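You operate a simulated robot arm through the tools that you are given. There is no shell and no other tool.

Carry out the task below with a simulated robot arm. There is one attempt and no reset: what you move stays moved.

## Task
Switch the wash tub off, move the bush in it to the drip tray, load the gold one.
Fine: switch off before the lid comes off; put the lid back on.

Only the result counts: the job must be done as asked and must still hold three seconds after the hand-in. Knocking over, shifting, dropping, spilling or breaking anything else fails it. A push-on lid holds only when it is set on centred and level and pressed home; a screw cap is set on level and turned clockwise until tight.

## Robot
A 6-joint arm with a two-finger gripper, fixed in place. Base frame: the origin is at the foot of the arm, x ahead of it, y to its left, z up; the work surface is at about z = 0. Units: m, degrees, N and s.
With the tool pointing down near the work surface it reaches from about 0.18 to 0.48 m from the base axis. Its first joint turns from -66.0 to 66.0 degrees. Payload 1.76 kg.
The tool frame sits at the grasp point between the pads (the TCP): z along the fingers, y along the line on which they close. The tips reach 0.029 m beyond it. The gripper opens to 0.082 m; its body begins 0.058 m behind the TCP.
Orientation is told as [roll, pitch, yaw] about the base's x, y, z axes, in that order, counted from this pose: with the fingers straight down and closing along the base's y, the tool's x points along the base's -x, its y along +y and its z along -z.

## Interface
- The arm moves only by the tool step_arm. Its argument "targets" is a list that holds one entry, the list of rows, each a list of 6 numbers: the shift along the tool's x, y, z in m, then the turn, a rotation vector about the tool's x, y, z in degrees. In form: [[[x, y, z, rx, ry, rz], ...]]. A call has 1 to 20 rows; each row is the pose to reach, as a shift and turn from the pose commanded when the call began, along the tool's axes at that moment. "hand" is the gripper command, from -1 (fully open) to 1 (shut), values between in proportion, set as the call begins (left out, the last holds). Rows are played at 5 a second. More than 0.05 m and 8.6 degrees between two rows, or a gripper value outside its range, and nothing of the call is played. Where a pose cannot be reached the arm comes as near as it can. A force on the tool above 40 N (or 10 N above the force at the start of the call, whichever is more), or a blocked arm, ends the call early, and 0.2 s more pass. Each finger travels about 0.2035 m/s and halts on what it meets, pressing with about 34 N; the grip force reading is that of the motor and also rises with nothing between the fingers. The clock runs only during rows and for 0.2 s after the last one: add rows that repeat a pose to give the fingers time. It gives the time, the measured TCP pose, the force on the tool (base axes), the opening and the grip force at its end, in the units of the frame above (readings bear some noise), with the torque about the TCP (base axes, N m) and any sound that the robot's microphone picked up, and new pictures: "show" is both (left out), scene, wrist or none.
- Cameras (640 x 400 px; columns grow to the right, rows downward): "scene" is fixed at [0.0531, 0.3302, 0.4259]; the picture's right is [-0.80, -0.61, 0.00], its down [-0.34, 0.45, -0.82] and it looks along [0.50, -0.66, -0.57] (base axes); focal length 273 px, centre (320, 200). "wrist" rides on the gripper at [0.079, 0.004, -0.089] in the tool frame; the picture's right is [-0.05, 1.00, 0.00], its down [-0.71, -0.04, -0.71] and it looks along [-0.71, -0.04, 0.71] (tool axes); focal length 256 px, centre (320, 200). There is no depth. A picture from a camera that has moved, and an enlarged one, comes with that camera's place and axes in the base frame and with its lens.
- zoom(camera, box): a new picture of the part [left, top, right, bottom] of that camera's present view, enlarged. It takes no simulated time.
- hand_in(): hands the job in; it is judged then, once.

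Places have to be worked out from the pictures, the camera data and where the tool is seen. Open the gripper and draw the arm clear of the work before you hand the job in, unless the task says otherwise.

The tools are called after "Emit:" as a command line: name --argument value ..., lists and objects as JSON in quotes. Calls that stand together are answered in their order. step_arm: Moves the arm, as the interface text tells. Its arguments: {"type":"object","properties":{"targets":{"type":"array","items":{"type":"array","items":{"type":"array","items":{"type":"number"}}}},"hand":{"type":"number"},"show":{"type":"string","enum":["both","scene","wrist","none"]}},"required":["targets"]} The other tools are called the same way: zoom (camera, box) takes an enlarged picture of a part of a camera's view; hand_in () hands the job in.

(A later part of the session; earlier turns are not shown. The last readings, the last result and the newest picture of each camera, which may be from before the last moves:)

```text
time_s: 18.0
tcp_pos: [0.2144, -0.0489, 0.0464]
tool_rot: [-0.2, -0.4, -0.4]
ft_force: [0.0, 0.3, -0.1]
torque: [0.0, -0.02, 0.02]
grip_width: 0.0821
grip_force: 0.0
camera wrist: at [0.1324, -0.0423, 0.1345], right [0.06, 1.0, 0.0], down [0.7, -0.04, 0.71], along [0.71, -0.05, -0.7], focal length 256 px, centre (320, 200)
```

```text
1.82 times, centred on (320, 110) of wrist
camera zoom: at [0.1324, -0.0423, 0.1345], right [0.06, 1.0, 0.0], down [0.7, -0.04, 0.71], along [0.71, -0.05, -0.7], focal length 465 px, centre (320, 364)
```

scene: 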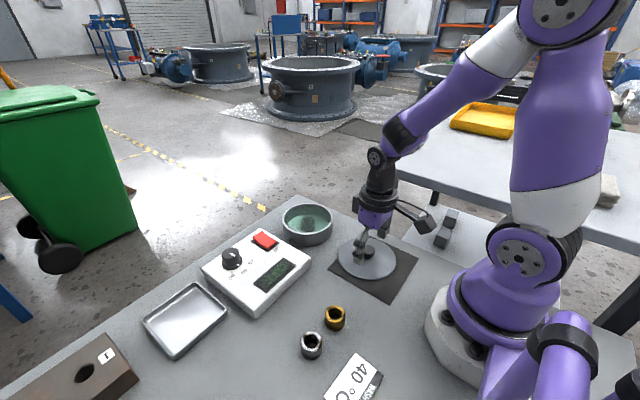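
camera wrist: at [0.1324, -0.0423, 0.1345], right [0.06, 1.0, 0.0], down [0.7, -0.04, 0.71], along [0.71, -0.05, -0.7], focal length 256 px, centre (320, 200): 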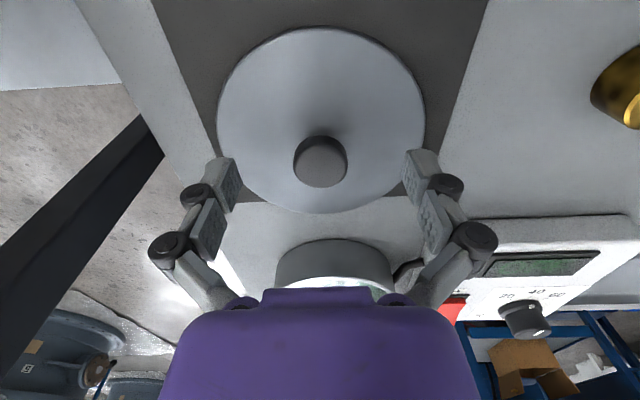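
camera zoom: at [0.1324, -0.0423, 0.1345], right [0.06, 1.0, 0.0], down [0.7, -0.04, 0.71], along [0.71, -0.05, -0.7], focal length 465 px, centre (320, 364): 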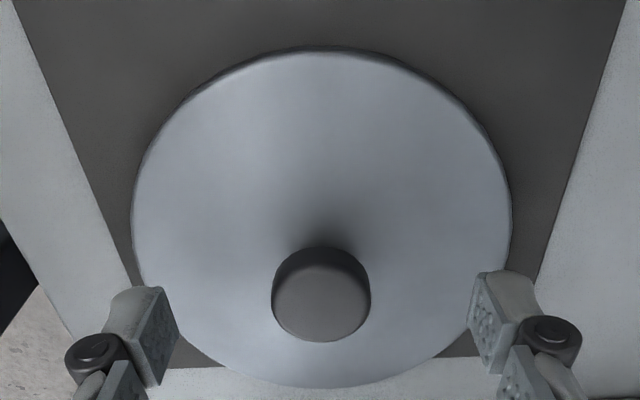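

The lid lies flat on the mat with the knob free. I'll rise and move over the tub to look at the bush in the liquid.

Emit:
step_arm --targets '[[[0, 0, -0.03, 0, 0, 0], [0, 0, -0.07, 0, 0, 0], [0, 0, -0.11, 0, 0, 0], [-0.03, 0, -0.12, 0, 0, 0], [-0.07, 0, -0.12, 0, 0, 0], [-0.11, 0.002, -0.12, 0, 0, 0], [-0.14, 0.003, -0.12, 0, 0, 0], [-0.14, 0.003, -0.12, 0, 0, 0]]]'

Emit:
zoom --camera "wrist" --box '[220, 20, 420, 170]'

Emit:
zoom --camera "scene" --box '[270, 190, 345, 255]'

```text
time_s: 19.8
tcp_pos: [0.3531, -0.0473, 0.165]
tool_rot: [-0.2, -0.3, -0.5]
ft_force: [-0.3, 1.0, 0.1]
torque: [-0.03, 0.02, 0.0]
grip_width: 0.0817
grip_force: 0.0
camera wrist: at [0.2719, -0.0403, 0.2545], right [0.06, 1.0, 0.0], down [0.7, -0.04, 0.71], along [0.71, -0.05, -0.7], focal length 256 px, centre (320, 200)
```

scene: 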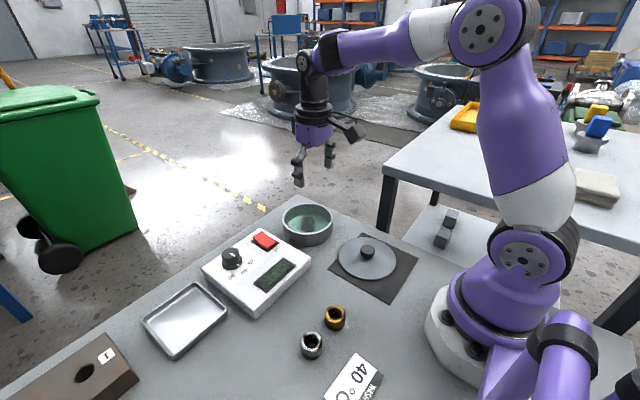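
wrist: 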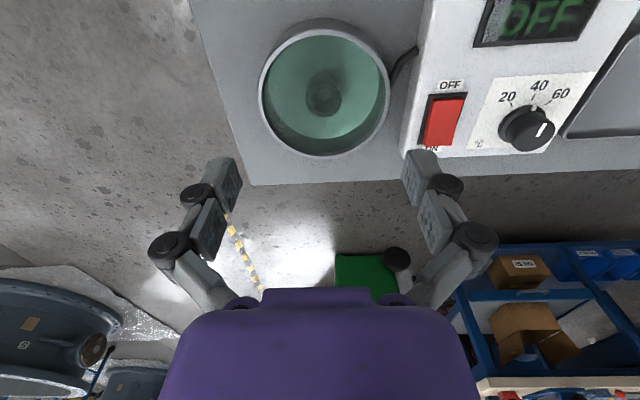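

```text
2.67 times, centred on (320, 95) of wrist
camera zoom: at [0.2719, -0.0403, 0.2545], right [0.06, 1.0, 0.0], down [0.7, -0.04, 0.71], along [0.71, -0.05, -0.7], focal length 683 px, centre (320, 480)
```

zoom: 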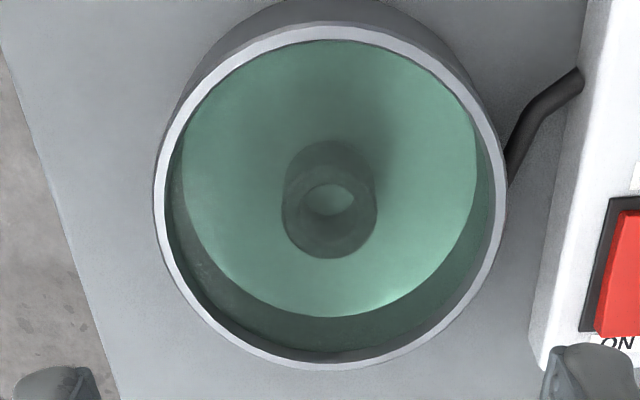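

```text
6.15 times, centred on (308, 222) of scene
camera zoom: at [0.0531, 0.3302, 0.4259], right [-0.8, -0.61, 0.0], down [-0.34, 0.45, -0.82], along [0.5, -0.66, -0.57], focal length 1680 px, centre (397, 62)
```

zoom: 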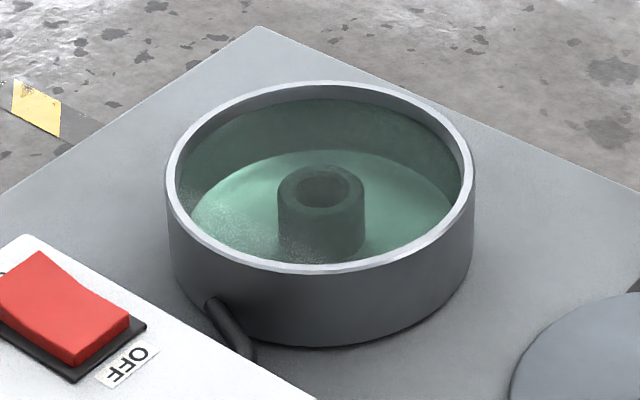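

The bush stands near the tub centre at about (0.372, -0.0445), top z≈0.030 and diameter ≈32 mm. The rim is at z≈0.04 with an inner radius ≈53 mm. I'll open only partly (~45 mm) so the fingers clear the rim, and come down to just above it.

Emit:
step_arm --targets '[[[-0.01, 0.001, 0, 0, 0, 0], [-0.019, 0.0026, 0, 0, 0, 0], [-0.019, 0.0026, 0.03, 0, 0, 0], [-0.019, 0.0026, 0.06, 0, 0, 0], [-0.019, 0.0026, 0.08, 0, 0, 0], [-0.019, 0.0026, 0.08, 0, 0, 0]]]' --hand -0.1

Emit:
zoom --camera "wrist" --box '[200, 40, 440, 220]'

Emit:
zoom --camera "scene" --box '[270, 185, 350, 250]'

```text
time_s: 21.2
tcp_pos: [0.3728, -0.0441, 0.0864]
tool_rot: [-0.1, -0.3, -0.4]
ft_force: [-0.3, -0.1, 1.0]
torque: [-0.02, -0.02, 0.01]
grip_width: 0.0452
grip_force: 0.0
camera wrist: at [0.2907, -0.0381, 0.1751], right [0.06, 1.0, 0.0], down [0.7, -0.04, 0.71], along [0.71, -0.04, -0.7], focal length 256 px, centre (320, 200)
```

scene: 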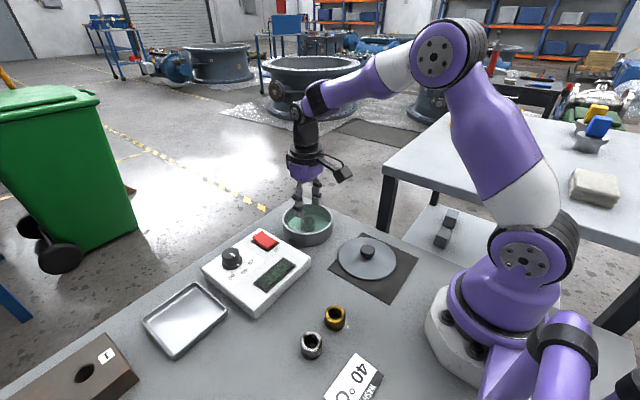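
wrist: 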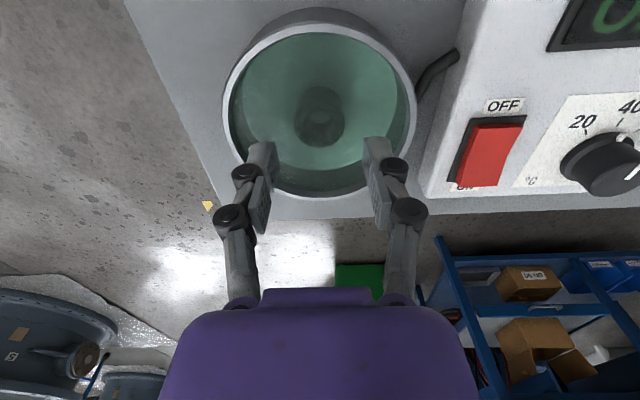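

```text
2.22 times, centred on (320, 130) of wrist
camera zoom: at [0.2907, -0.0381, 0.1751], right [0.06, 1.0, 0.0], down [0.7, -0.04, 0.71], along [0.71, -0.04, -0.7], focal length 569 px, centre (320, 356)
```

zoom: 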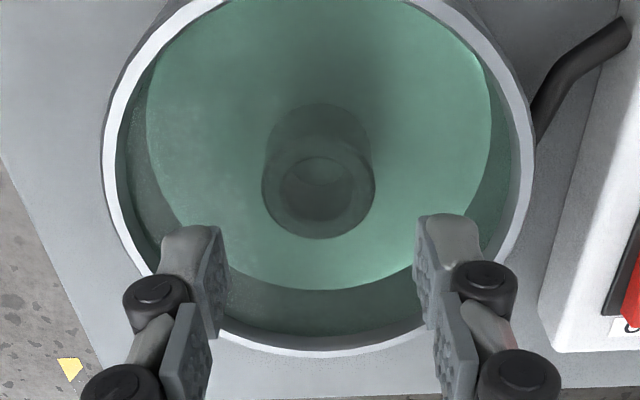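

```text
6.15 times, centred on (310, 218) of scene
camera zoom: at [0.0531, 0.3302, 0.4259], right [-0.8, -0.61, 0.0], down [-0.34, 0.45, -0.82], along [0.5, -0.66, -0.57], focal length 1680 px, centre (382, 92)
```

zoom: 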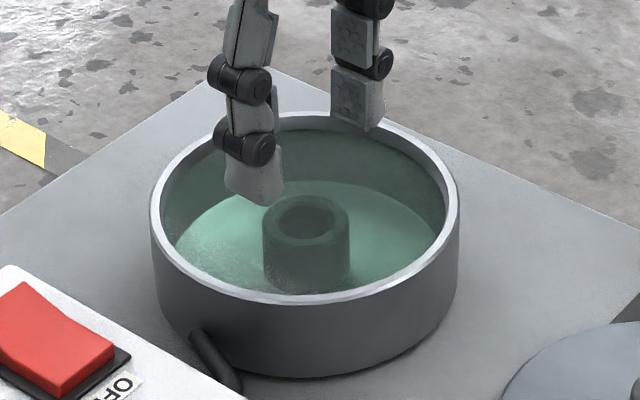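

The fingers are well clear of the rim and nearly centred on the bush. I'll shift 0.8 mm in -y and descend into the tub to TCP z≈0.040.

Emit:
step_arm --targets '[[[0, -0.0008, 0.01, 0, 0, 0], [0, -0.0008, 0.02, 0, 0, 0], [0, -0.0008, 0.03, 0, 0, 0], [0, -0.0008, 0.04, 0, 0, 0], [0, -0.0008, 0.046, 0, 0, 0], [0, -0.0008, 0.046, 0, 0, 0]]]'

Emit:
zoom --camera "wrist" --box '[200, 40, 440, 220]'

Emit:
zoom --camera "scene" --box '[270, 185, 350, 250]'

```text
time_s: 22.6
tcp_pos: [0.3711, -0.0456, 0.0415]
tool_rot: [-0.2, -0.3, -0.5]
ft_force: [-0.2, 0.7, -0.5]
torque: [-0.03, -0.02, 0.0]
grip_width: 0.0452
grip_force: 0.0
camera wrist: at [0.2909, -0.0392, 0.1297], right [0.06, 1.0, 0.0], down [0.7, -0.04, 0.71], along [0.71, -0.05, -0.7], focal length 256 px, centre (320, 200)
```

scene: 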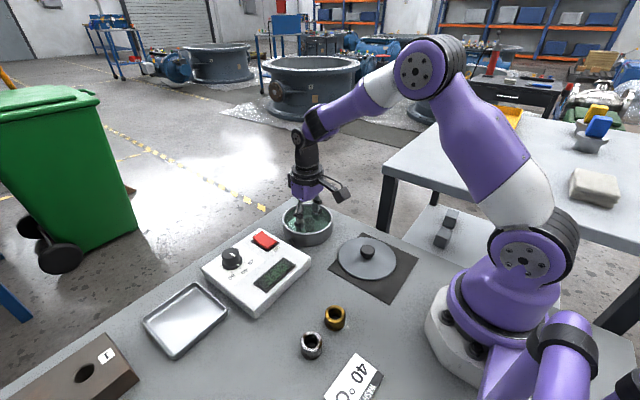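
wrist: 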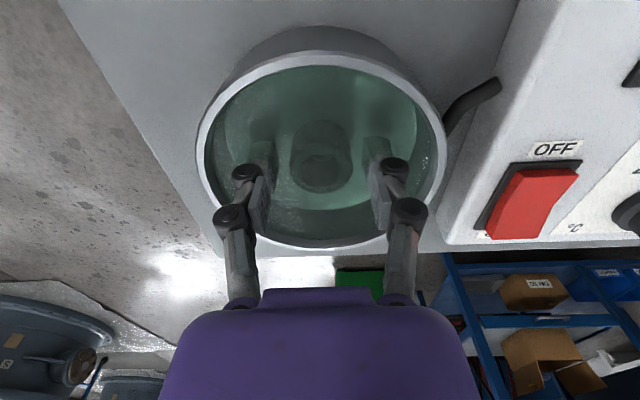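

```text
2.22 times, centred on (320, 130) of wrist
camera zoom: at [0.2909, -0.0392, 0.1297], right [0.06, 1.0, 0.0], down [0.7, -0.04, 0.71], along [0.71, -0.05, -0.7], focal length 569 px, centre (320, 356)
```

zoom: 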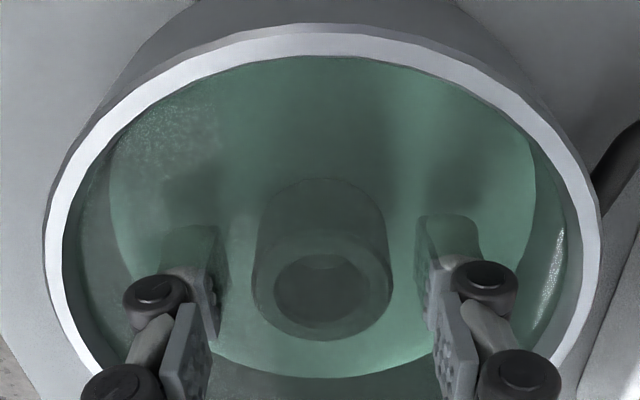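

```text
6.15 times, centred on (310, 218) of scene
camera zoom: at [0.0531, 0.3302, 0.4259], right [-0.8, -0.61, 0.0], down [-0.34, 0.45, -0.82], along [0.5, -0.66, -0.57], focal length 1680 px, centre (382, 92)
```

zoom: 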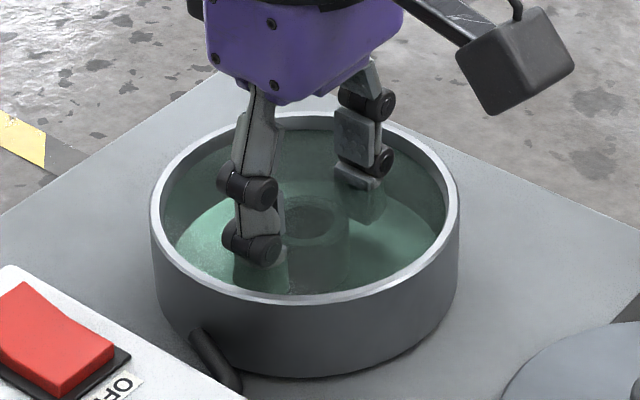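

The bush sits centred between the fingers. I'll close on it.

Emit:
step_arm --targets '[[[0, 0, 0, 0, 0, 0], [0, 0, 0, 0, 0, 0], [0, 0, 0, 0, 0, 0]]]' --hand 1

Emit:
zoom --camera "wrist" --box '[200, 40, 440, 220]'

```text
time_s: 23.4
tcp_pos: [0.3722, -0.0454, 0.0415]
tool_rot: [-0.2, -0.2, -0.4]
ft_force: [0.3, 1.1, 3.7]
torque: [0.08, -0.01, -0.01]
grip_width: 0.0319
grip_force: 34.0
camera wrist: at [0.291, -0.0391, 0.1299], right [0.06, 1.0, 0.0], down [0.7, -0.04, 0.71], along [0.71, -0.04, -0.7], focal length 256 px, centre (320, 200)
```

scene: 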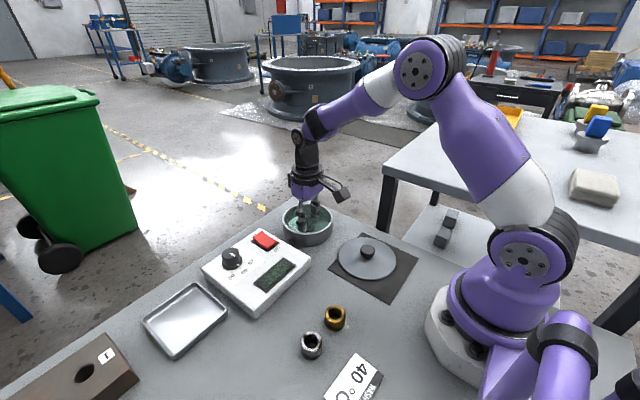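
wrist: 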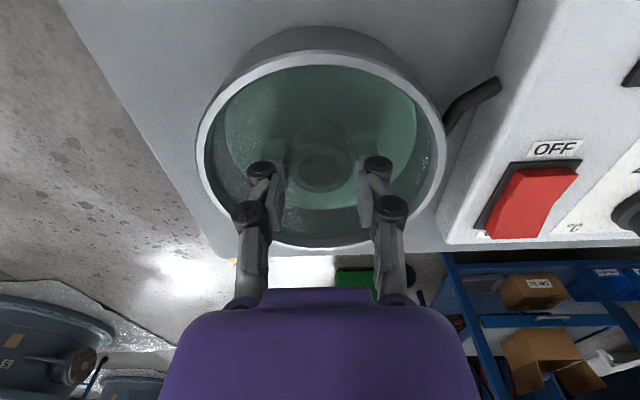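

```text
2.22 times, centred on (320, 130) of wrist
camera zoom: at [0.291, -0.0391, 0.1299], right [0.06, 1.0, 0.0], down [0.7, -0.04, 0.71], along [0.71, -0.04, -0.7], focal length 569 px, centre (320, 356)
```

zoom: 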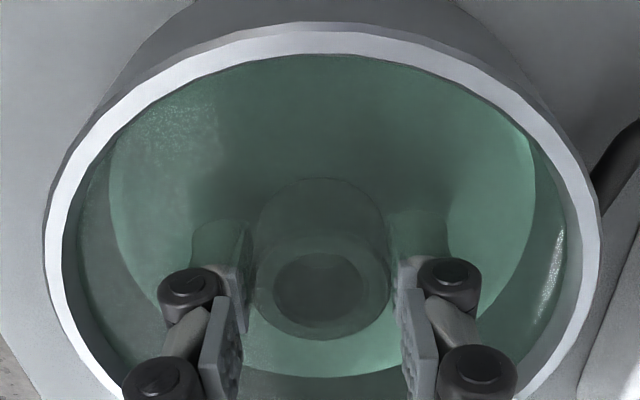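

Gripped at 31.9 mm. I'll lift slowly, letting it drain a little above the tub.

Emit:
step_arm --targets '[[[0, 0, -0.005, 0, 0, 0], [0, 0, -0.012, 0, 0, 0], [0, 0, -0.02, 0, 0, 0], [0, 0, -0.03, 0, 0, 0], [0, 0, -0.04, 0, 0, 0], [0, 0, -0.05, 0, 0, 0], [0, 0, -0.06, 0, 0, 0], [0, 0, -0.075, 0, 0, 0], [0, 0, -0.09, 0, 0, 0], [0, 0, -0.09, 0, 0, 0], [0, 0, -0.09, 0, 0, 0]]]'

Emit:
zoom --camera "wrist" --box '[200, 40, 440, 220]'

Emit:
zoom --camera "scene" --box '[265, 155, 365, 250]'

```text
time_s: 25.8
tcp_pos: [0.3717, -0.0448, 0.1309]
tool_rot: [-0.2, -0.3, -0.3]
ft_force: [-0.4, -0.4, -0.9]
torque: [0.0, 0.0, 0.01]
grip_width: 0.0316
grip_force: 33.7
camera wrist: at [0.2908, -0.0386, 0.2193], right [0.06, 1.0, 0.0], down [0.7, -0.04, 0.71], along [0.71, -0.05, -0.7], focal length 256 px, centre (320, 200)
```

scene: 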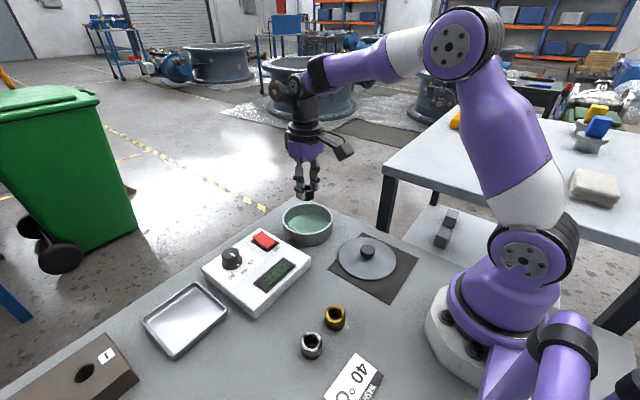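
wrist: 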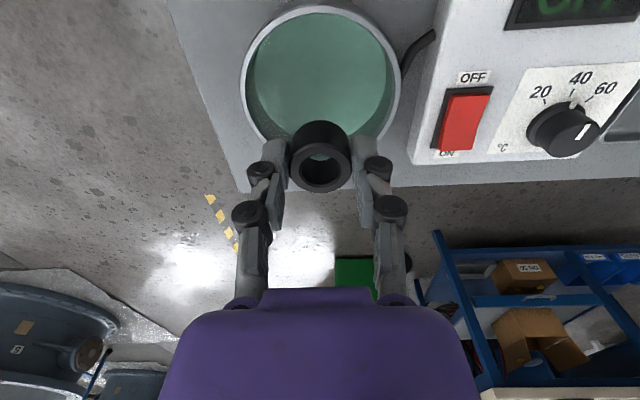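

```text
2.22 times, centred on (320, 130) of wrist
camera zoom: at [0.2908, -0.0386, 0.2193], right [0.06, 1.0, 0.0], down [0.7, -0.04, 0.71], along [0.71, -0.05, -0.7], focal length 569 px, centre (320, 356)
```

zoom: 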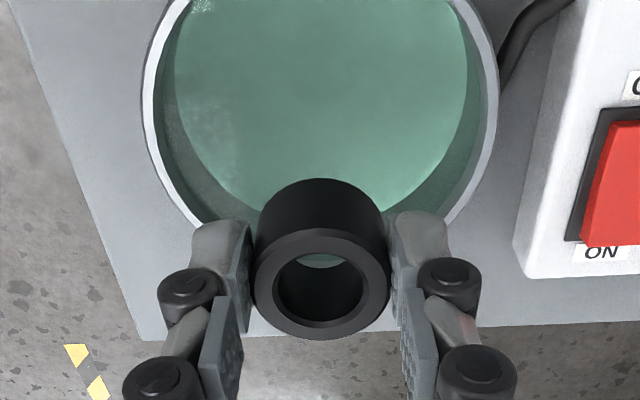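

```text
4.21 times, centred on (315, 202) of scene
camera zoom: at [0.0531, 0.3302, 0.4259], right [-0.8, -0.61, 0.0], down [-0.34, 0.45, -0.82], along [0.5, -0.66, -0.57], focal length 1149 px, centre (341, 190)
```

zoom: 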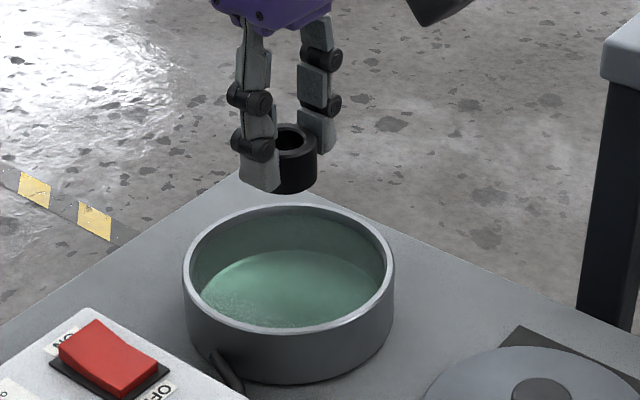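

The black bush is held level and the tub is undisturbed. I'll carry it high over the panel to the drip tray, aiming for about (0.380, 0.248).

Emit:
step_arm --targets '[[[0, 0.02, 0, 0, 0, 0], [0, 0.05, 0, 0, 0, 0], [-0.001, 0.09, 0, 0, 0, 0], [-0.002, 0.13, 0, 0, 0, 0], [-0.003, 0.17, 0, 0, 0, 0], [-0.004, 0.21, 0, 0, 0, 0], [-0.005, 0.25, 0, 0, 0, 0], [-0.006, 0.28, 0, 0, 0, 0], [-0.006, 0.293, 0, 0, 0, 0], [-0.006, 0.293, 0, 0, 0, 0]]]'

Emit:
zoom --camera "wrist" --box '[200, 0, 440, 200]'

Emit:
zoom --camera "scene" --box '[120, 230, 280, 370]'

```text
time_s: 28.0
tcp_pos: [0.3806, 0.2501, 0.1294]
tool_rot: [-0.2, -0.2, -0.4]
ft_force: [0.4, -0.4, -1.4]
torque: [0.04, 0.01, 0.02]
grip_width: 0.0317
grip_force: 33.7
camera wrist: at [0.2994, 0.2551, 0.2182], right [0.06, 1.0, 0.0], down [0.7, -0.04, 0.71], along [0.71, -0.05, -0.7], focal length 256 px, centre (320, 200)
```

scene: 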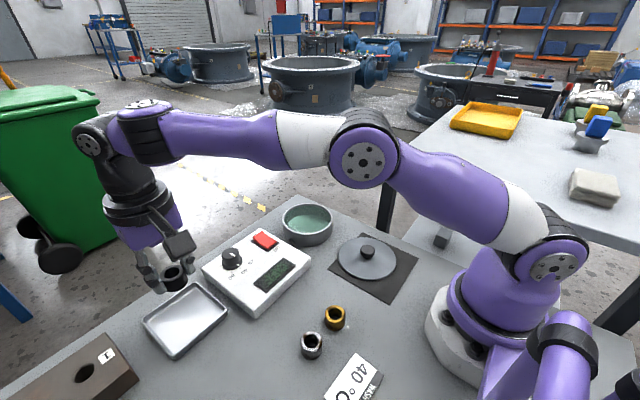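
wrist: 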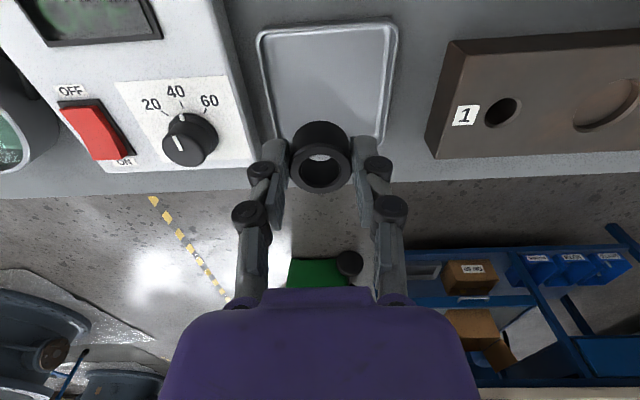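

```text
2.00 times, centred on (320, 100) of wrist
camera zoom: at [0.2994, 0.2551, 0.2182], right [0.06, 1.0, 0.0], down [0.7, -0.04, 0.71], along [0.71, -0.05, -0.7], focal length 512 px, centre (320, 400)
```

zoom: 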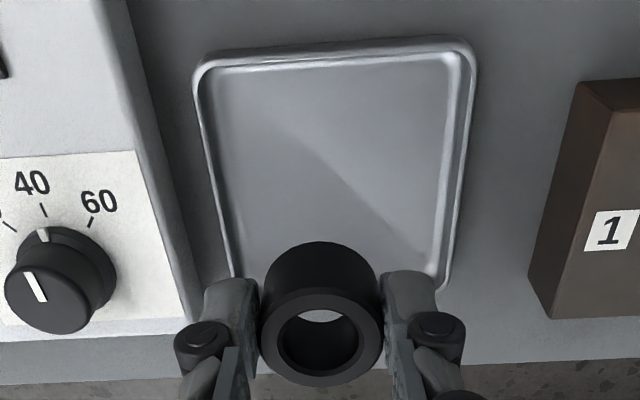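

```text
2.86 times, centred on (200, 300) of scene
camera zoom: at [0.0531, 0.3302, 0.4259], right [-0.8, -0.61, 0.0], down [-0.34, 0.45, -0.82], along [0.5, -0.66, -0.57], focal length 780 px, centre (663, -86)
```

zoom: 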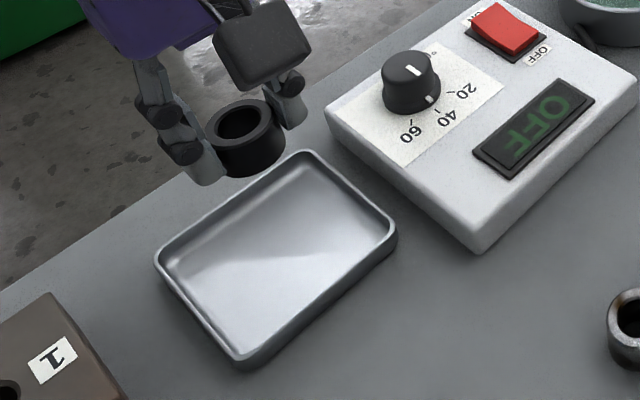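

The tray spans about x 0.34–0.44 and y 0.206–0.305, and the bush is over it. I'll shift 4 mm in +y and lower to just above the tray floor.

Emit:
step_arm --targets '[[[0, 0.004, 0.02, 0, 0, 0], [0, 0.004, 0.045, 0, 0, 0], [0, 0.004, 0.065, 0, 0, 0], [0, 0.004, 0.077, 0, 0, 0], [0, 0.004, 0.082, 0, 0, 0], [0, 0.004, 0.082, 0, 0, 0]]]'

Emit:
zoom --camera "scene" --box '[120, 230, 280, 370]'

Emit:
zoom --camera "wrist" --box '[200, 30, 440, 220]'

```text
time_s: 29.4
tcp_pos: [0.3793, 0.2504, 0.0469]
tool_rot: [-0.2, -0.3, -0.4]
ft_force: [-0.6, -0.2, -1.3]
torque: [-0.01, 0.02, 0.0]
grip_width: 0.0317
grip_force: 34.0
camera wrist: at [0.2992, 0.2574, 0.1366], right [0.06, 1.0, 0.0], down [0.7, -0.04, 0.71], along [0.71, -0.05, -0.7], focal length 256 px, centre (320, 200)
```

scene: 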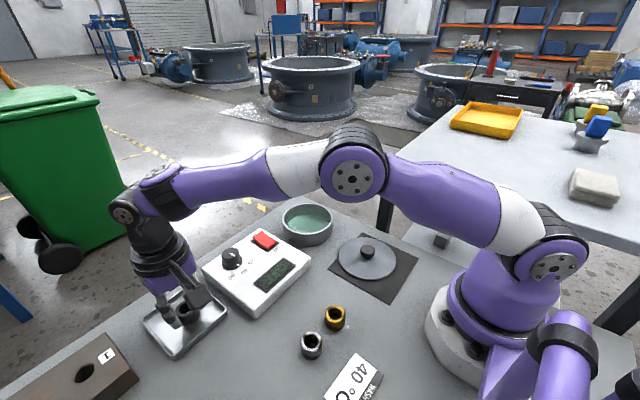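
wrist: 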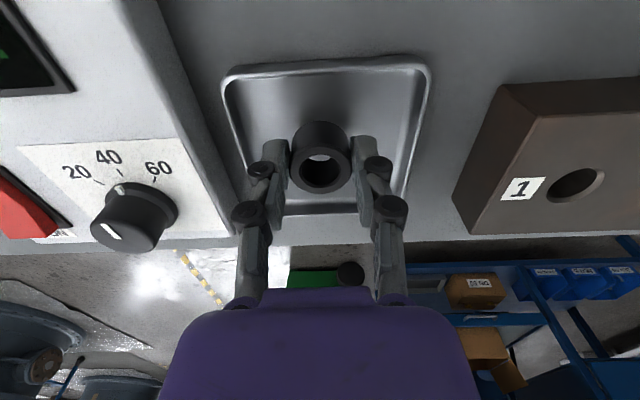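

```text
2.86 times, centred on (200, 300) of scene
camera zoom: at [0.0531, 0.3302, 0.4259], right [-0.8, -0.61, 0.0], down [-0.34, 0.45, -0.82], along [0.5, -0.66, -0.57], focal length 780 px, centre (663, -86)
```

zoom: 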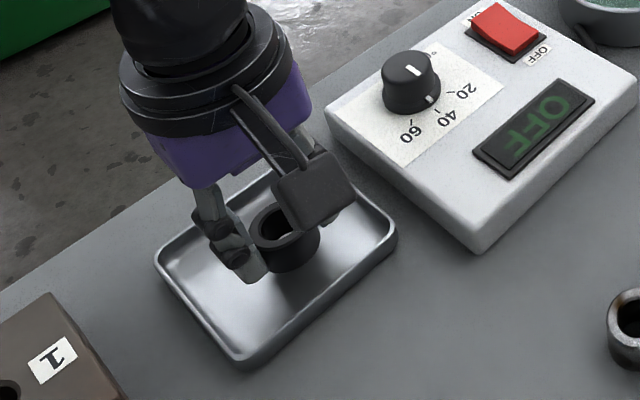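

```text
2.11 times, centred on (320, 125) of wrist
camera zoom: at [0.2992, 0.2574, 0.1366], right [0.06, 1.0, 0.0], down [0.7, -0.04, 0.71], along [0.71, -0.05, -0.7], focal length 539 px, centre (320, 358)
```

zoom: 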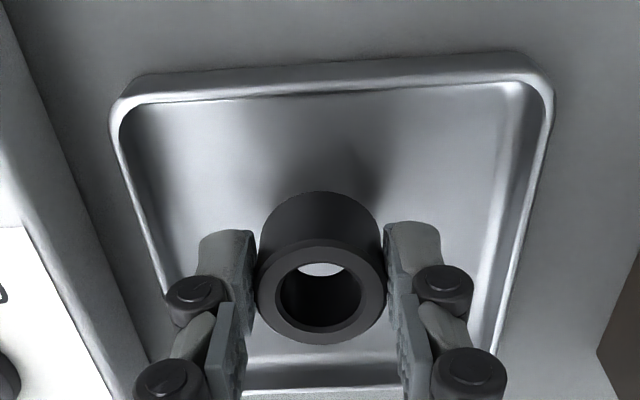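

The bush is over the tray floor with a small gap. I'll lower it in 1.5 mm steps until contact.

Emit:
step_arm --targets '[[[0, 0, 0.0015, 0, 0, 0], [0, 0, 0.003, 0, 0, 0], [0, 0, 0.0045, 0, 0, 0], [0, 0, 0.0045, 0, 0, 0]]]' --show "none"

Emit:
zoom --camera "scene" --box '[150, 260, 240, 340]'

```text
time_s: 30.4
tcp_pos: [0.3812, 0.2518, 0.0434]
tool_rot: [-0.2, -0.2, -0.5]
ft_force: [-0.1, 0.5, -1.3]
torque: [-0.02, 0.0, 0.03]
grip_width: 0.0317
grip_force: 34.0
```

```text
5.00 times, centred on (195, 300) of scene
camera zoom: at [0.0531, 0.3302, 0.4259], right [-0.8, -0.61, 0.0], down [-0.34, 0.45, -0.82], along [0.5, -0.66, -0.57], focal length 1365 px, centre (945, -300)
```

zoom: 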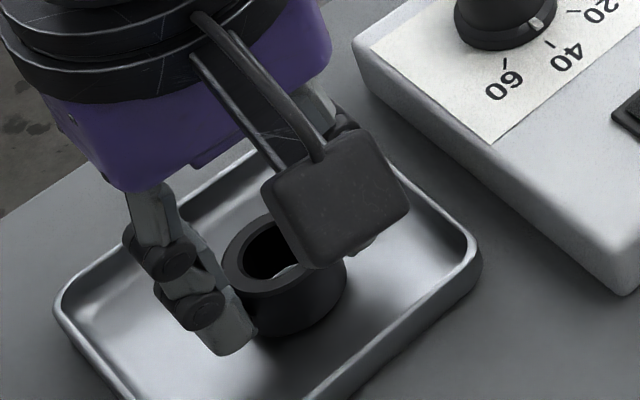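

Emit:
step_arm --targets '[[[0, 0, 0.001, 0, 0, 0], [0, 0, 0.002, 0, 0, 0], [0, 0, 0.002, 0, 0, 0]]]' --show "none"

```text
time_s: 31.2
tcp_pos: [0.3811, 0.2521, 0.0418]
tool_rot: [-0.2, -0.2, -0.3]
ft_force: [-0.1, -0.7, -1.9]
torque: [0.01, 0.0, 0.02]
grip_width: 0.0315
grip_force: 33.7
```

No contact yet (fz ≈ -1.9 N, the weight of the bush). I'll go on in 1 mm steps.

Emit:
step_arm --targets '[[[0, 0, 0.001, 0, 0, 0], [0, 0, 0.001, 0, 0, 0]]]' --show "none"

Emit:
step_arm --targets '[[[0, 0, 0.001, 0, 0, 0], [0, 0, 0.001, 0, 0, 0]]]' --show "none"

Emit:
zoom --camera "wrist" --box '[200, 30, 440, 220]'

```text
time_s: 31.8
tcp_pos: [0.381, 0.2522, 0.0404]
tool_rot: [0.0, -0.4, -0.5]
ft_force: [-4.3, -2.5, 14.7]
torque: [0.03, 0.18, 0.02]
grip_width: 0.0317
grip_force: 34.1
```

```text
time_s: 32.4
tcp_pos: [0.3806, 0.252, 0.0399]
tool_rot: [-0.1, -0.3, -0.4]
ft_force: [-3.7, -1.6, 21.6]
torque: [-0.03, 0.01, 0.01]
grip_width: 0.0313
grip_force: 34.0
```

```text
2.11 times, centred on (320, 125) of wrist
camera zoom: at [0.3, 0.2582, 0.1285], right [0.06, 1.0, 0.0], down [0.7, -0.04, 0.71], along [0.71, -0.04, -0.7], focal length 539 px, centre (320, 358)
```

zoom: 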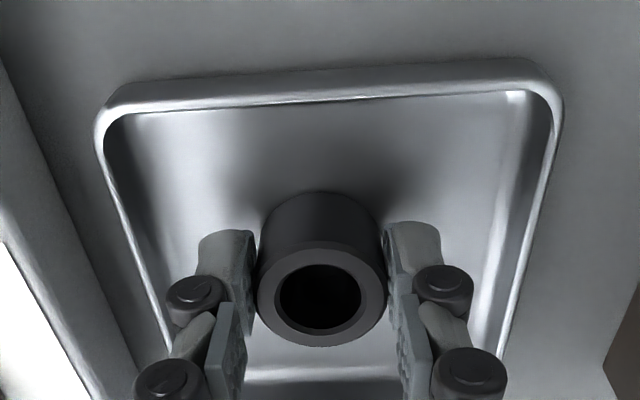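

Contact is confirmed (21.6 N). I'll relieve by 1 mm, then open just enough to release the bush.

Emit:
step_arm --targets '[[[0, 0, -0.001, 0, 0, 0], [0, 0, -0.0013, 0, 0, 0]]]' --show "none"

Emit:
step_arm --targets '[[[0, 0, 0, 0, 0, 0], [0, 0, 0, 0, 0, 0], [0, 0, 0, 0, 0, 0]]]' --hand -0.12

Emit:
zoom --camera "wrist" --box '[200, 30, 440, 220]'

```text
time_s: 33.0
tcp_pos: [0.3802, 0.2516, 0.0399]
tool_rot: [-0.2, -0.3, -0.3]
ft_force: [1.7, 1.3, 5.0]
torque: [0.1, -0.18, -0.02]
grip_width: 0.0318
grip_force: 33.9
```

```text
time_s: 33.8
tcp_pos: [0.3816, 0.2514, 0.0393]
tool_rot: [-0.2, -0.3, -0.4]
ft_force: [0.0, 1.1, 0.4]
torque: [0.01, 0.0, 0.02]
grip_width: 0.0463
grip_force: 0.0
camera wrist: at [0.2997, 0.2581, 0.1292], right [0.06, 1.0, 0.0], down [0.7, -0.04, 0.71], along [0.71, -0.05, -0.7], focal length 256 px, centre (320, 200)
```

scene: 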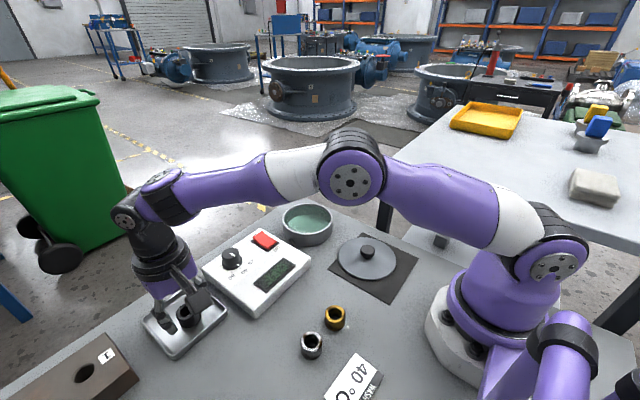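
wrist: 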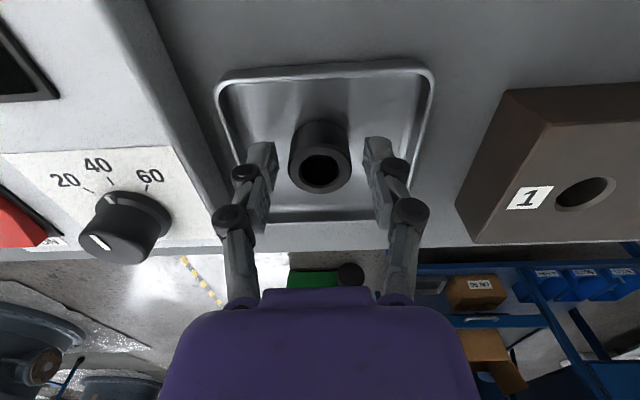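

```text
2.11 times, centred on (320, 125) of wrist
camera zoom: at [0.2997, 0.2581, 0.1292], right [0.06, 1.0, 0.0], down [0.7, -0.04, 0.71], along [0.71, -0.05, -0.7], focal length 539 px, centre (320, 358)
```

zoom: 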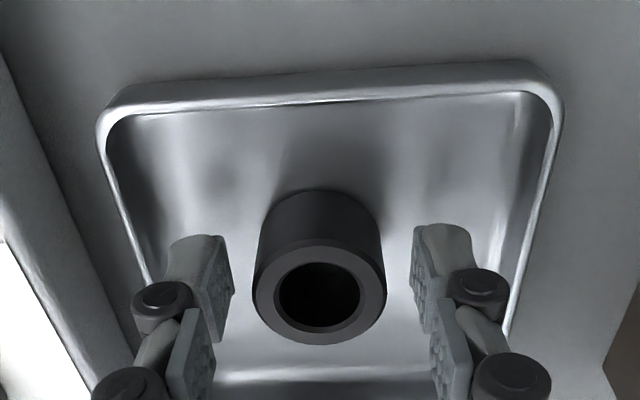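

The black bush is free, standing in the tray. I'll rise straight up, then travel to a spot above the gold bush near (0.19, 0.11).

Emit:
step_arm --targets '[[[0, 0, -0.01, 0, 0, 0], [0, 0, -0.025, 0, 0, 0], [0, 0, -0.06, 0, 0, 0], [0, 0, -0.1, 0, 0, 0], [0, 0, -0.12, 0, 0, 0]]]' --show "none"

Emit:
step_arm --targets '[[[0.02, -0.015, 0, 0, 0, 0], [0.05, -0.04, 0, 0, 0, 0], [0.085, -0.065, 0, 0, 0, 0], [0.12, -0.09, 0, 0, 0, 0], [0.15, -0.12, 0, 0, 0, 0], [0.17, -0.141, 0, 0, 0, 0], [0.17, -0.141, 0, 0, 0, 0]]]'

Emit:
zoom --camera "wrist" --box '[220, 0, 460, 200]'

Emit:
zoom --camera "scene" --box '[120, 230, 280, 370]'

```text
time_s: 35.0
tcp_pos: [0.3812, 0.2525, 0.1604]
tool_rot: [-0.3, -0.3, -0.5]
ft_force: [1.0, 0.5, -0.3]
torque: [0.01, -0.01, -0.02]
grip_width: 0.046
grip_force: 0.1
```

```text
time_s: 36.6
tcp_pos: [0.2925, 0.1758, 0.2282]
tool_rot: [-0.2, -0.1, -0.4]
ft_force: [0.1, 0.1, 0.1]
torque: [0.01, 0.02, 0.03]
grip_width: 0.046
grip_force: 0.0
out of reach, approached as far as the arm can: row 2, 3, 4, 5, 6, 7
camera wrist: at [0.2119, 0.1823, 0.3164], right [0.06, 1.0, 0.0], down [0.7, -0.04, 0.71], along [0.71, -0.05, -0.71], focal length 256 px, centre (320, 200)
```

scene: 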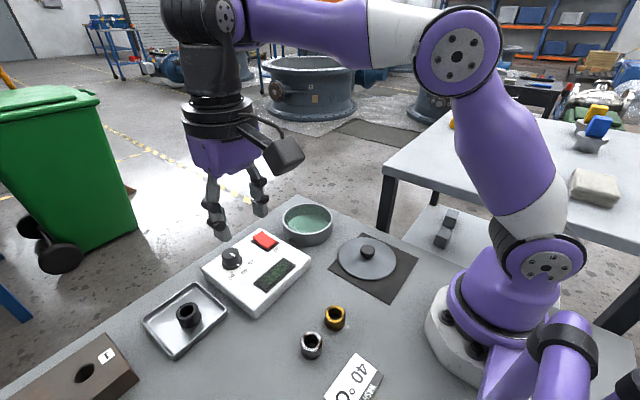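
wrist: 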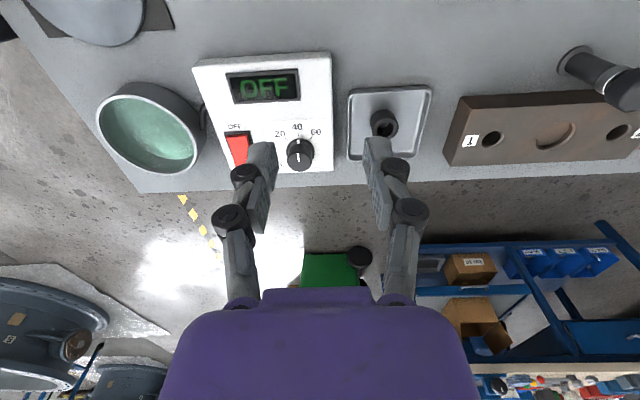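

```text
2.00 times, centred on (340, 100) of wrist
camera zoom: at [0.2119, 0.1823, 0.3164], right [0.06, 1.0, 0.0], down [0.7, -0.04, 0.71], along [0.71, -0.05, -0.71], focal length 512 px, centre (280, 400)
```

zoom: 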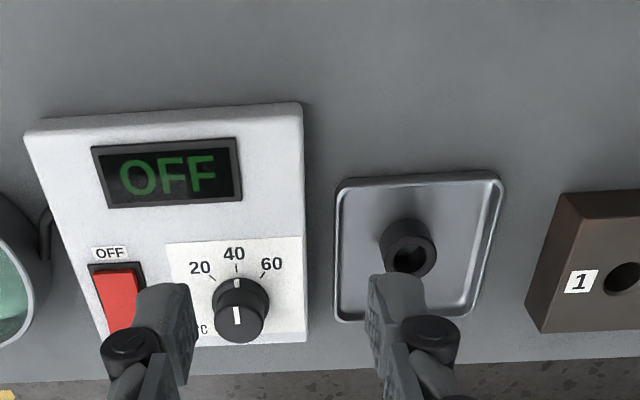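

```text
2.86 times, centred on (200, 300) of scene
camera zoom: at [0.0531, 0.3302, 0.4259], right [-0.8, -0.61, 0.0], down [-0.34, 0.45, -0.82], along [0.5, -0.66, -0.57], focal length 780 px, centre (663, -86)
```

zoom: 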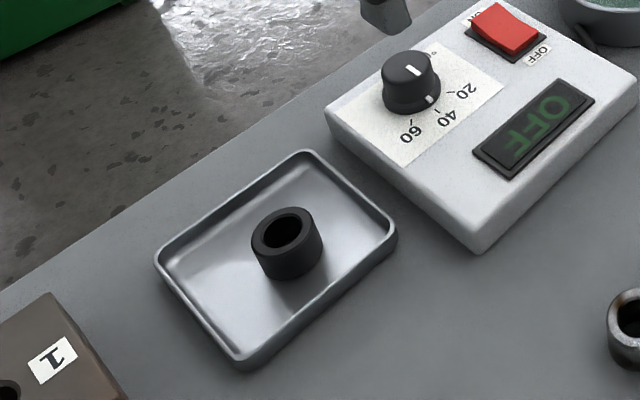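

The arm stopped short at (0.29, 0.176, 0.228) with the last rows out of reach. Everything on the table looks untouched. I'll send a hold row to see which pose is now commanded.

Emit:
step_arm --targets '[[[0, 0, 0, 0, 0, 0], [0, 0, 0, 0, 0, 0]]]' --show "none"

```text
time_s: 37.2
tcp_pos: [0.2935, 0.1759, 0.228]
tool_rot: [-0.3, -0.1, -0.4]
ft_force: [0.9, -0.1, -0.4]
torque: [0.01, 0.04, 0.01]
grip_width: 0.0458
grip_force: 0.2
```

The commanded pose is now the present one. I'll try smaller steps: first towards y≈0.11 at this height, then lower.

Emit:
step_arm --targets '[[[0, -0.02, 0, 0, 0, 0], [0, -0.04, 0, 0, 0, 0], [0.01, -0.065, 0.01, 0, 0, 0], [0.025, -0.065, 0.02, 0, 0, 0], [0.04, -0.065, 0.03, 0, 0, 0]]]'

```text
time_s: 38.4
tcp_pos: [0.2808, 0.1377, 0.2367]
tool_rot: [2.8, 2.9, -0.5]
ft_force: [0.1, 0.3, 0.9]
torque: [-0.02, 0.01, 0.02]
grip_width: 0.0458
grip_force: 0.1
out of reach, approached as far as the arm can: row 1, 2, 3, 4, 5
camera wrist: at [0.2051, 0.1394, 0.3295], right [0.06, 1.0, 0.05], down [0.74, -0.08, 0.67], along [0.67, -0.01, -0.74], focal length 256 px, centre (320, 200)
```

scene: 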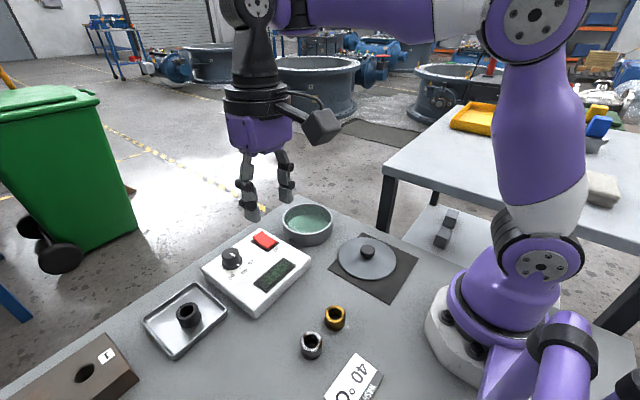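
wrist: 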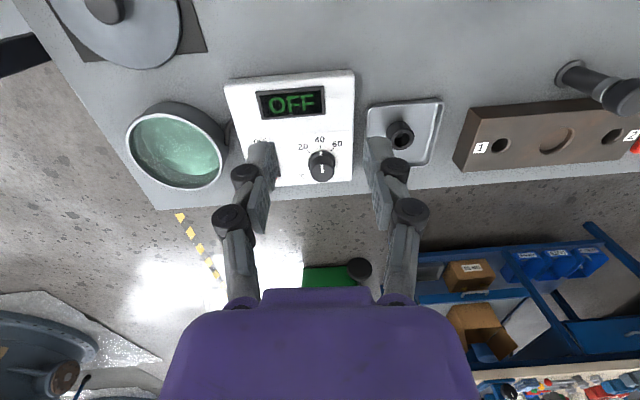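

The arm is now tilted about 3° and still reports out of reach, though nearby poses such as the start pose were fine. I'll level the tool and step back towards the known-reachable start pose (0.2835, 0.0884, 0.2657).

Emit:
step_arm --targets '[[[0, 0, -0.01, 1.4, -1.4, 0], [0, 0, -0.02, 2.8, -2.9, 0], [0, -0.02, -0.025, 2.8, -2.9, 0], [0, -0.04, -0.03, 2.8, -2.9, 0], [-0.002, -0.048, -0.03, 2.8, -2.9, 0]]]'

```text
time_s: 39.6
tcp_pos: [0.284, 0.087, 0.2623]
tool_rot: [0.1, 0.0, -0.6]
ft_force: [-0.7, -0.5, 0.9]
torque: [-0.03, -0.01, 0.01]
grip_width: 0.0461
grip_force: 0.1
camera wrist: at [0.2028, 0.0936, 0.3527], right [0.06, 1.0, 0.0], down [0.7, -0.05, 0.71], along [0.71, -0.04, -0.71], focal length 256 px, centre (320, 200)
```

scene: 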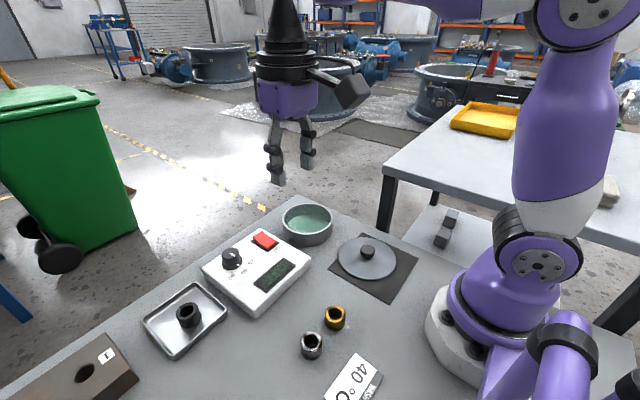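
wrist: 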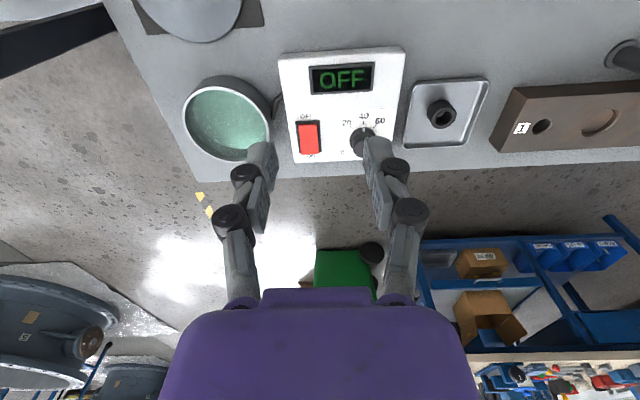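

The start pose is reached again and level. I suspect a wrist limit at yaw 0 for close positions on the left, so I'll turn the tool with the arm, to yaw +48. This also keeps the fingers away from the silver bush.

Emit:
step_arm --targets '[[[0, 0, 0, 0, 0, -8], [0, 0, 0, 0, 0, -16], [0, 0, 0, 0, 0, -24], [0, 0, 0, 0, 0, -32], [0, 0, 0, 0, 0, -40], [0, 0, 0, 0, 0, -48], [0, 0, 0, 0, 0, -48]]]'

```text
time_s: 41.2
tcp_pos: [0.2857, 0.0882, 0.263]
tool_rot: [0.0, -0.2, 47.4]
ft_force: [-0.3, 0.5, 1.1]
torque: [-0.01, -0.03, 0.01]
grip_width: 0.0459
grip_force: 0.2
camera wrist: at [0.2255, 0.0334, 0.3523], right [-0.7, 0.71, 0.0], down [0.5, 0.49, 0.71], along [0.51, 0.5, -0.71], focal length 256 px, centre (320, 200)
```

scene: 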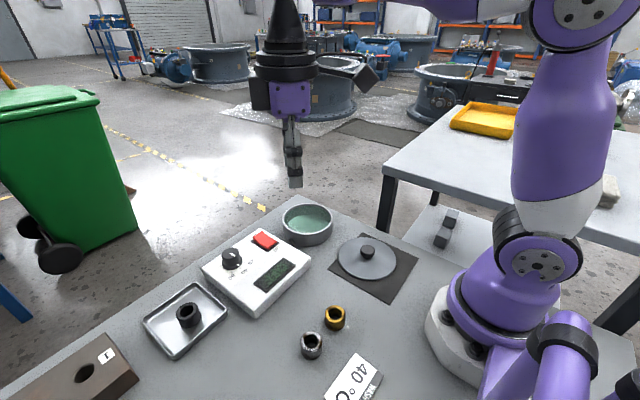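
wrist: 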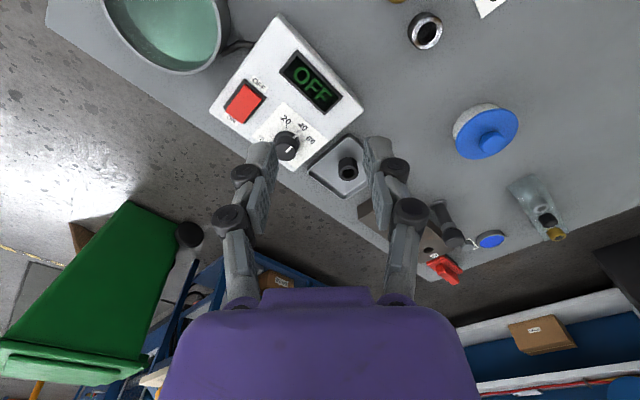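

Yaw is 47° without trouble. Now I'll move to above the gold bush at about (0.19, 0.111, 0.16) in moderate steps.

Emit:
step_arm --targets '[[[0.008, 0.0143, 0.01, 0, 0, 0], [0.016, 0.0286, 0.025, 0, 0, 0], [0.024, 0.043, 0.045, 0, 0, 0], [0.032, 0.057, 0.065, 0, 0, 0], [0.04, 0.0716, 0.085, 0, 0, 0], [0.0477, 0.0859, 0.103, 0, 0, 0], [0.0477, 0.0859, 0.103, 0, 0, 0]]]'

```text
time_s: 42.8
tcp_pos: [0.187, 0.1112, 0.1597]
tool_rot: [0.0, -0.2, 47.5]
ft_force: [-0.1, 0.0, 0.2]
torque: [0.03, -0.02, -0.01]
grip_width: 0.0461
grip_force: 0.0
out of reach, approached as far as the arm can: row 1, 2, 3, 4, 5
camera wrist: at [0.1295, 0.0572, 0.2489], right [-0.7, 0.71, 0.0], down [0.5, 0.49, 0.71], along [0.51, 0.5, -0.7], focal length 256 px, centre (320, 200)
```

scene: 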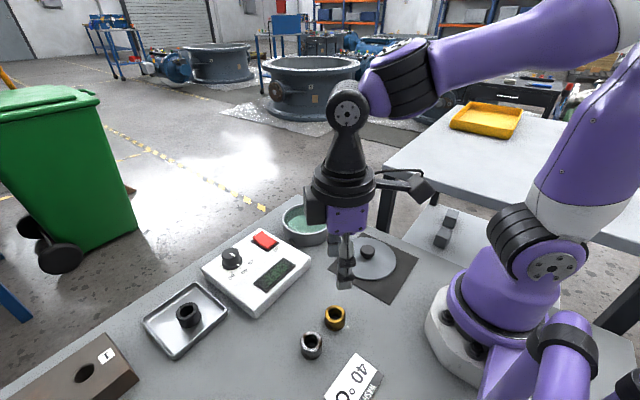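
wrist: 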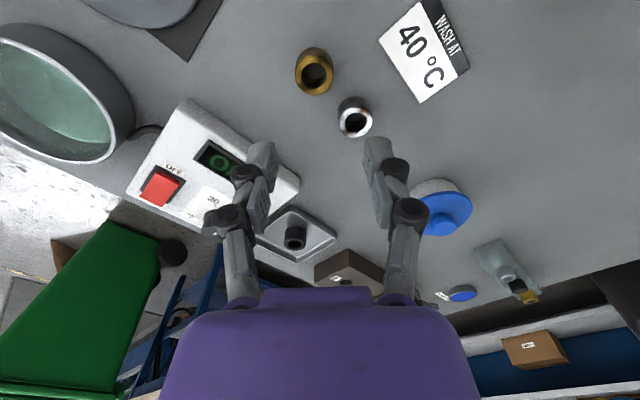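

The final pose was reached. The gold bush is ahead in the wrist view, so I'll zoom in to locate it.

Emit:
zoom --camera "wrist" --box '[250, 20, 410, 150]'

Emit:
zoom --camera "scene" --box '[280, 260, 380, 370]'

```text
3.08 times, centred on (330, 85) of wrist
camera zoom: at [0.1295, 0.0572, 0.2489], right [-0.7, 0.71, 0.0], down [0.5, 0.49, 0.71], along [0.51, 0.5, -0.7], focal length 788 px, centre (289, 554)
```

zoom: 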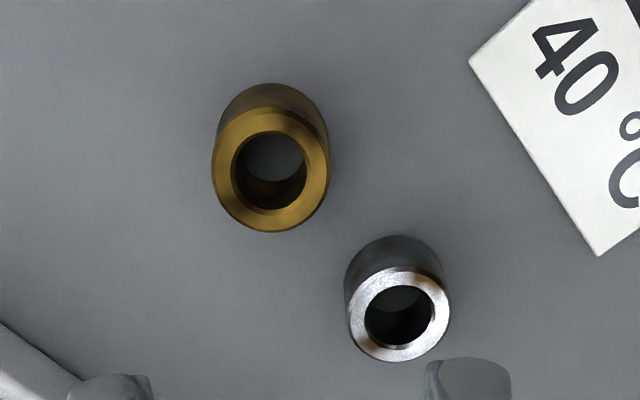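

```text
3.64 times, centred on (330, 315) of scene
camera zoom: at [0.0531, 0.3302, 0.4259], right [-0.8, -0.61, 0.0], down [-0.34, 0.45, -0.82], along [0.5, -0.66, -0.57], focal length 992 px, centre (284, -218)
```

zoom: 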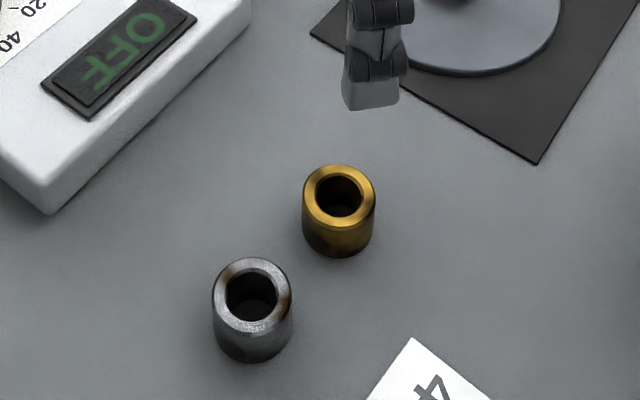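

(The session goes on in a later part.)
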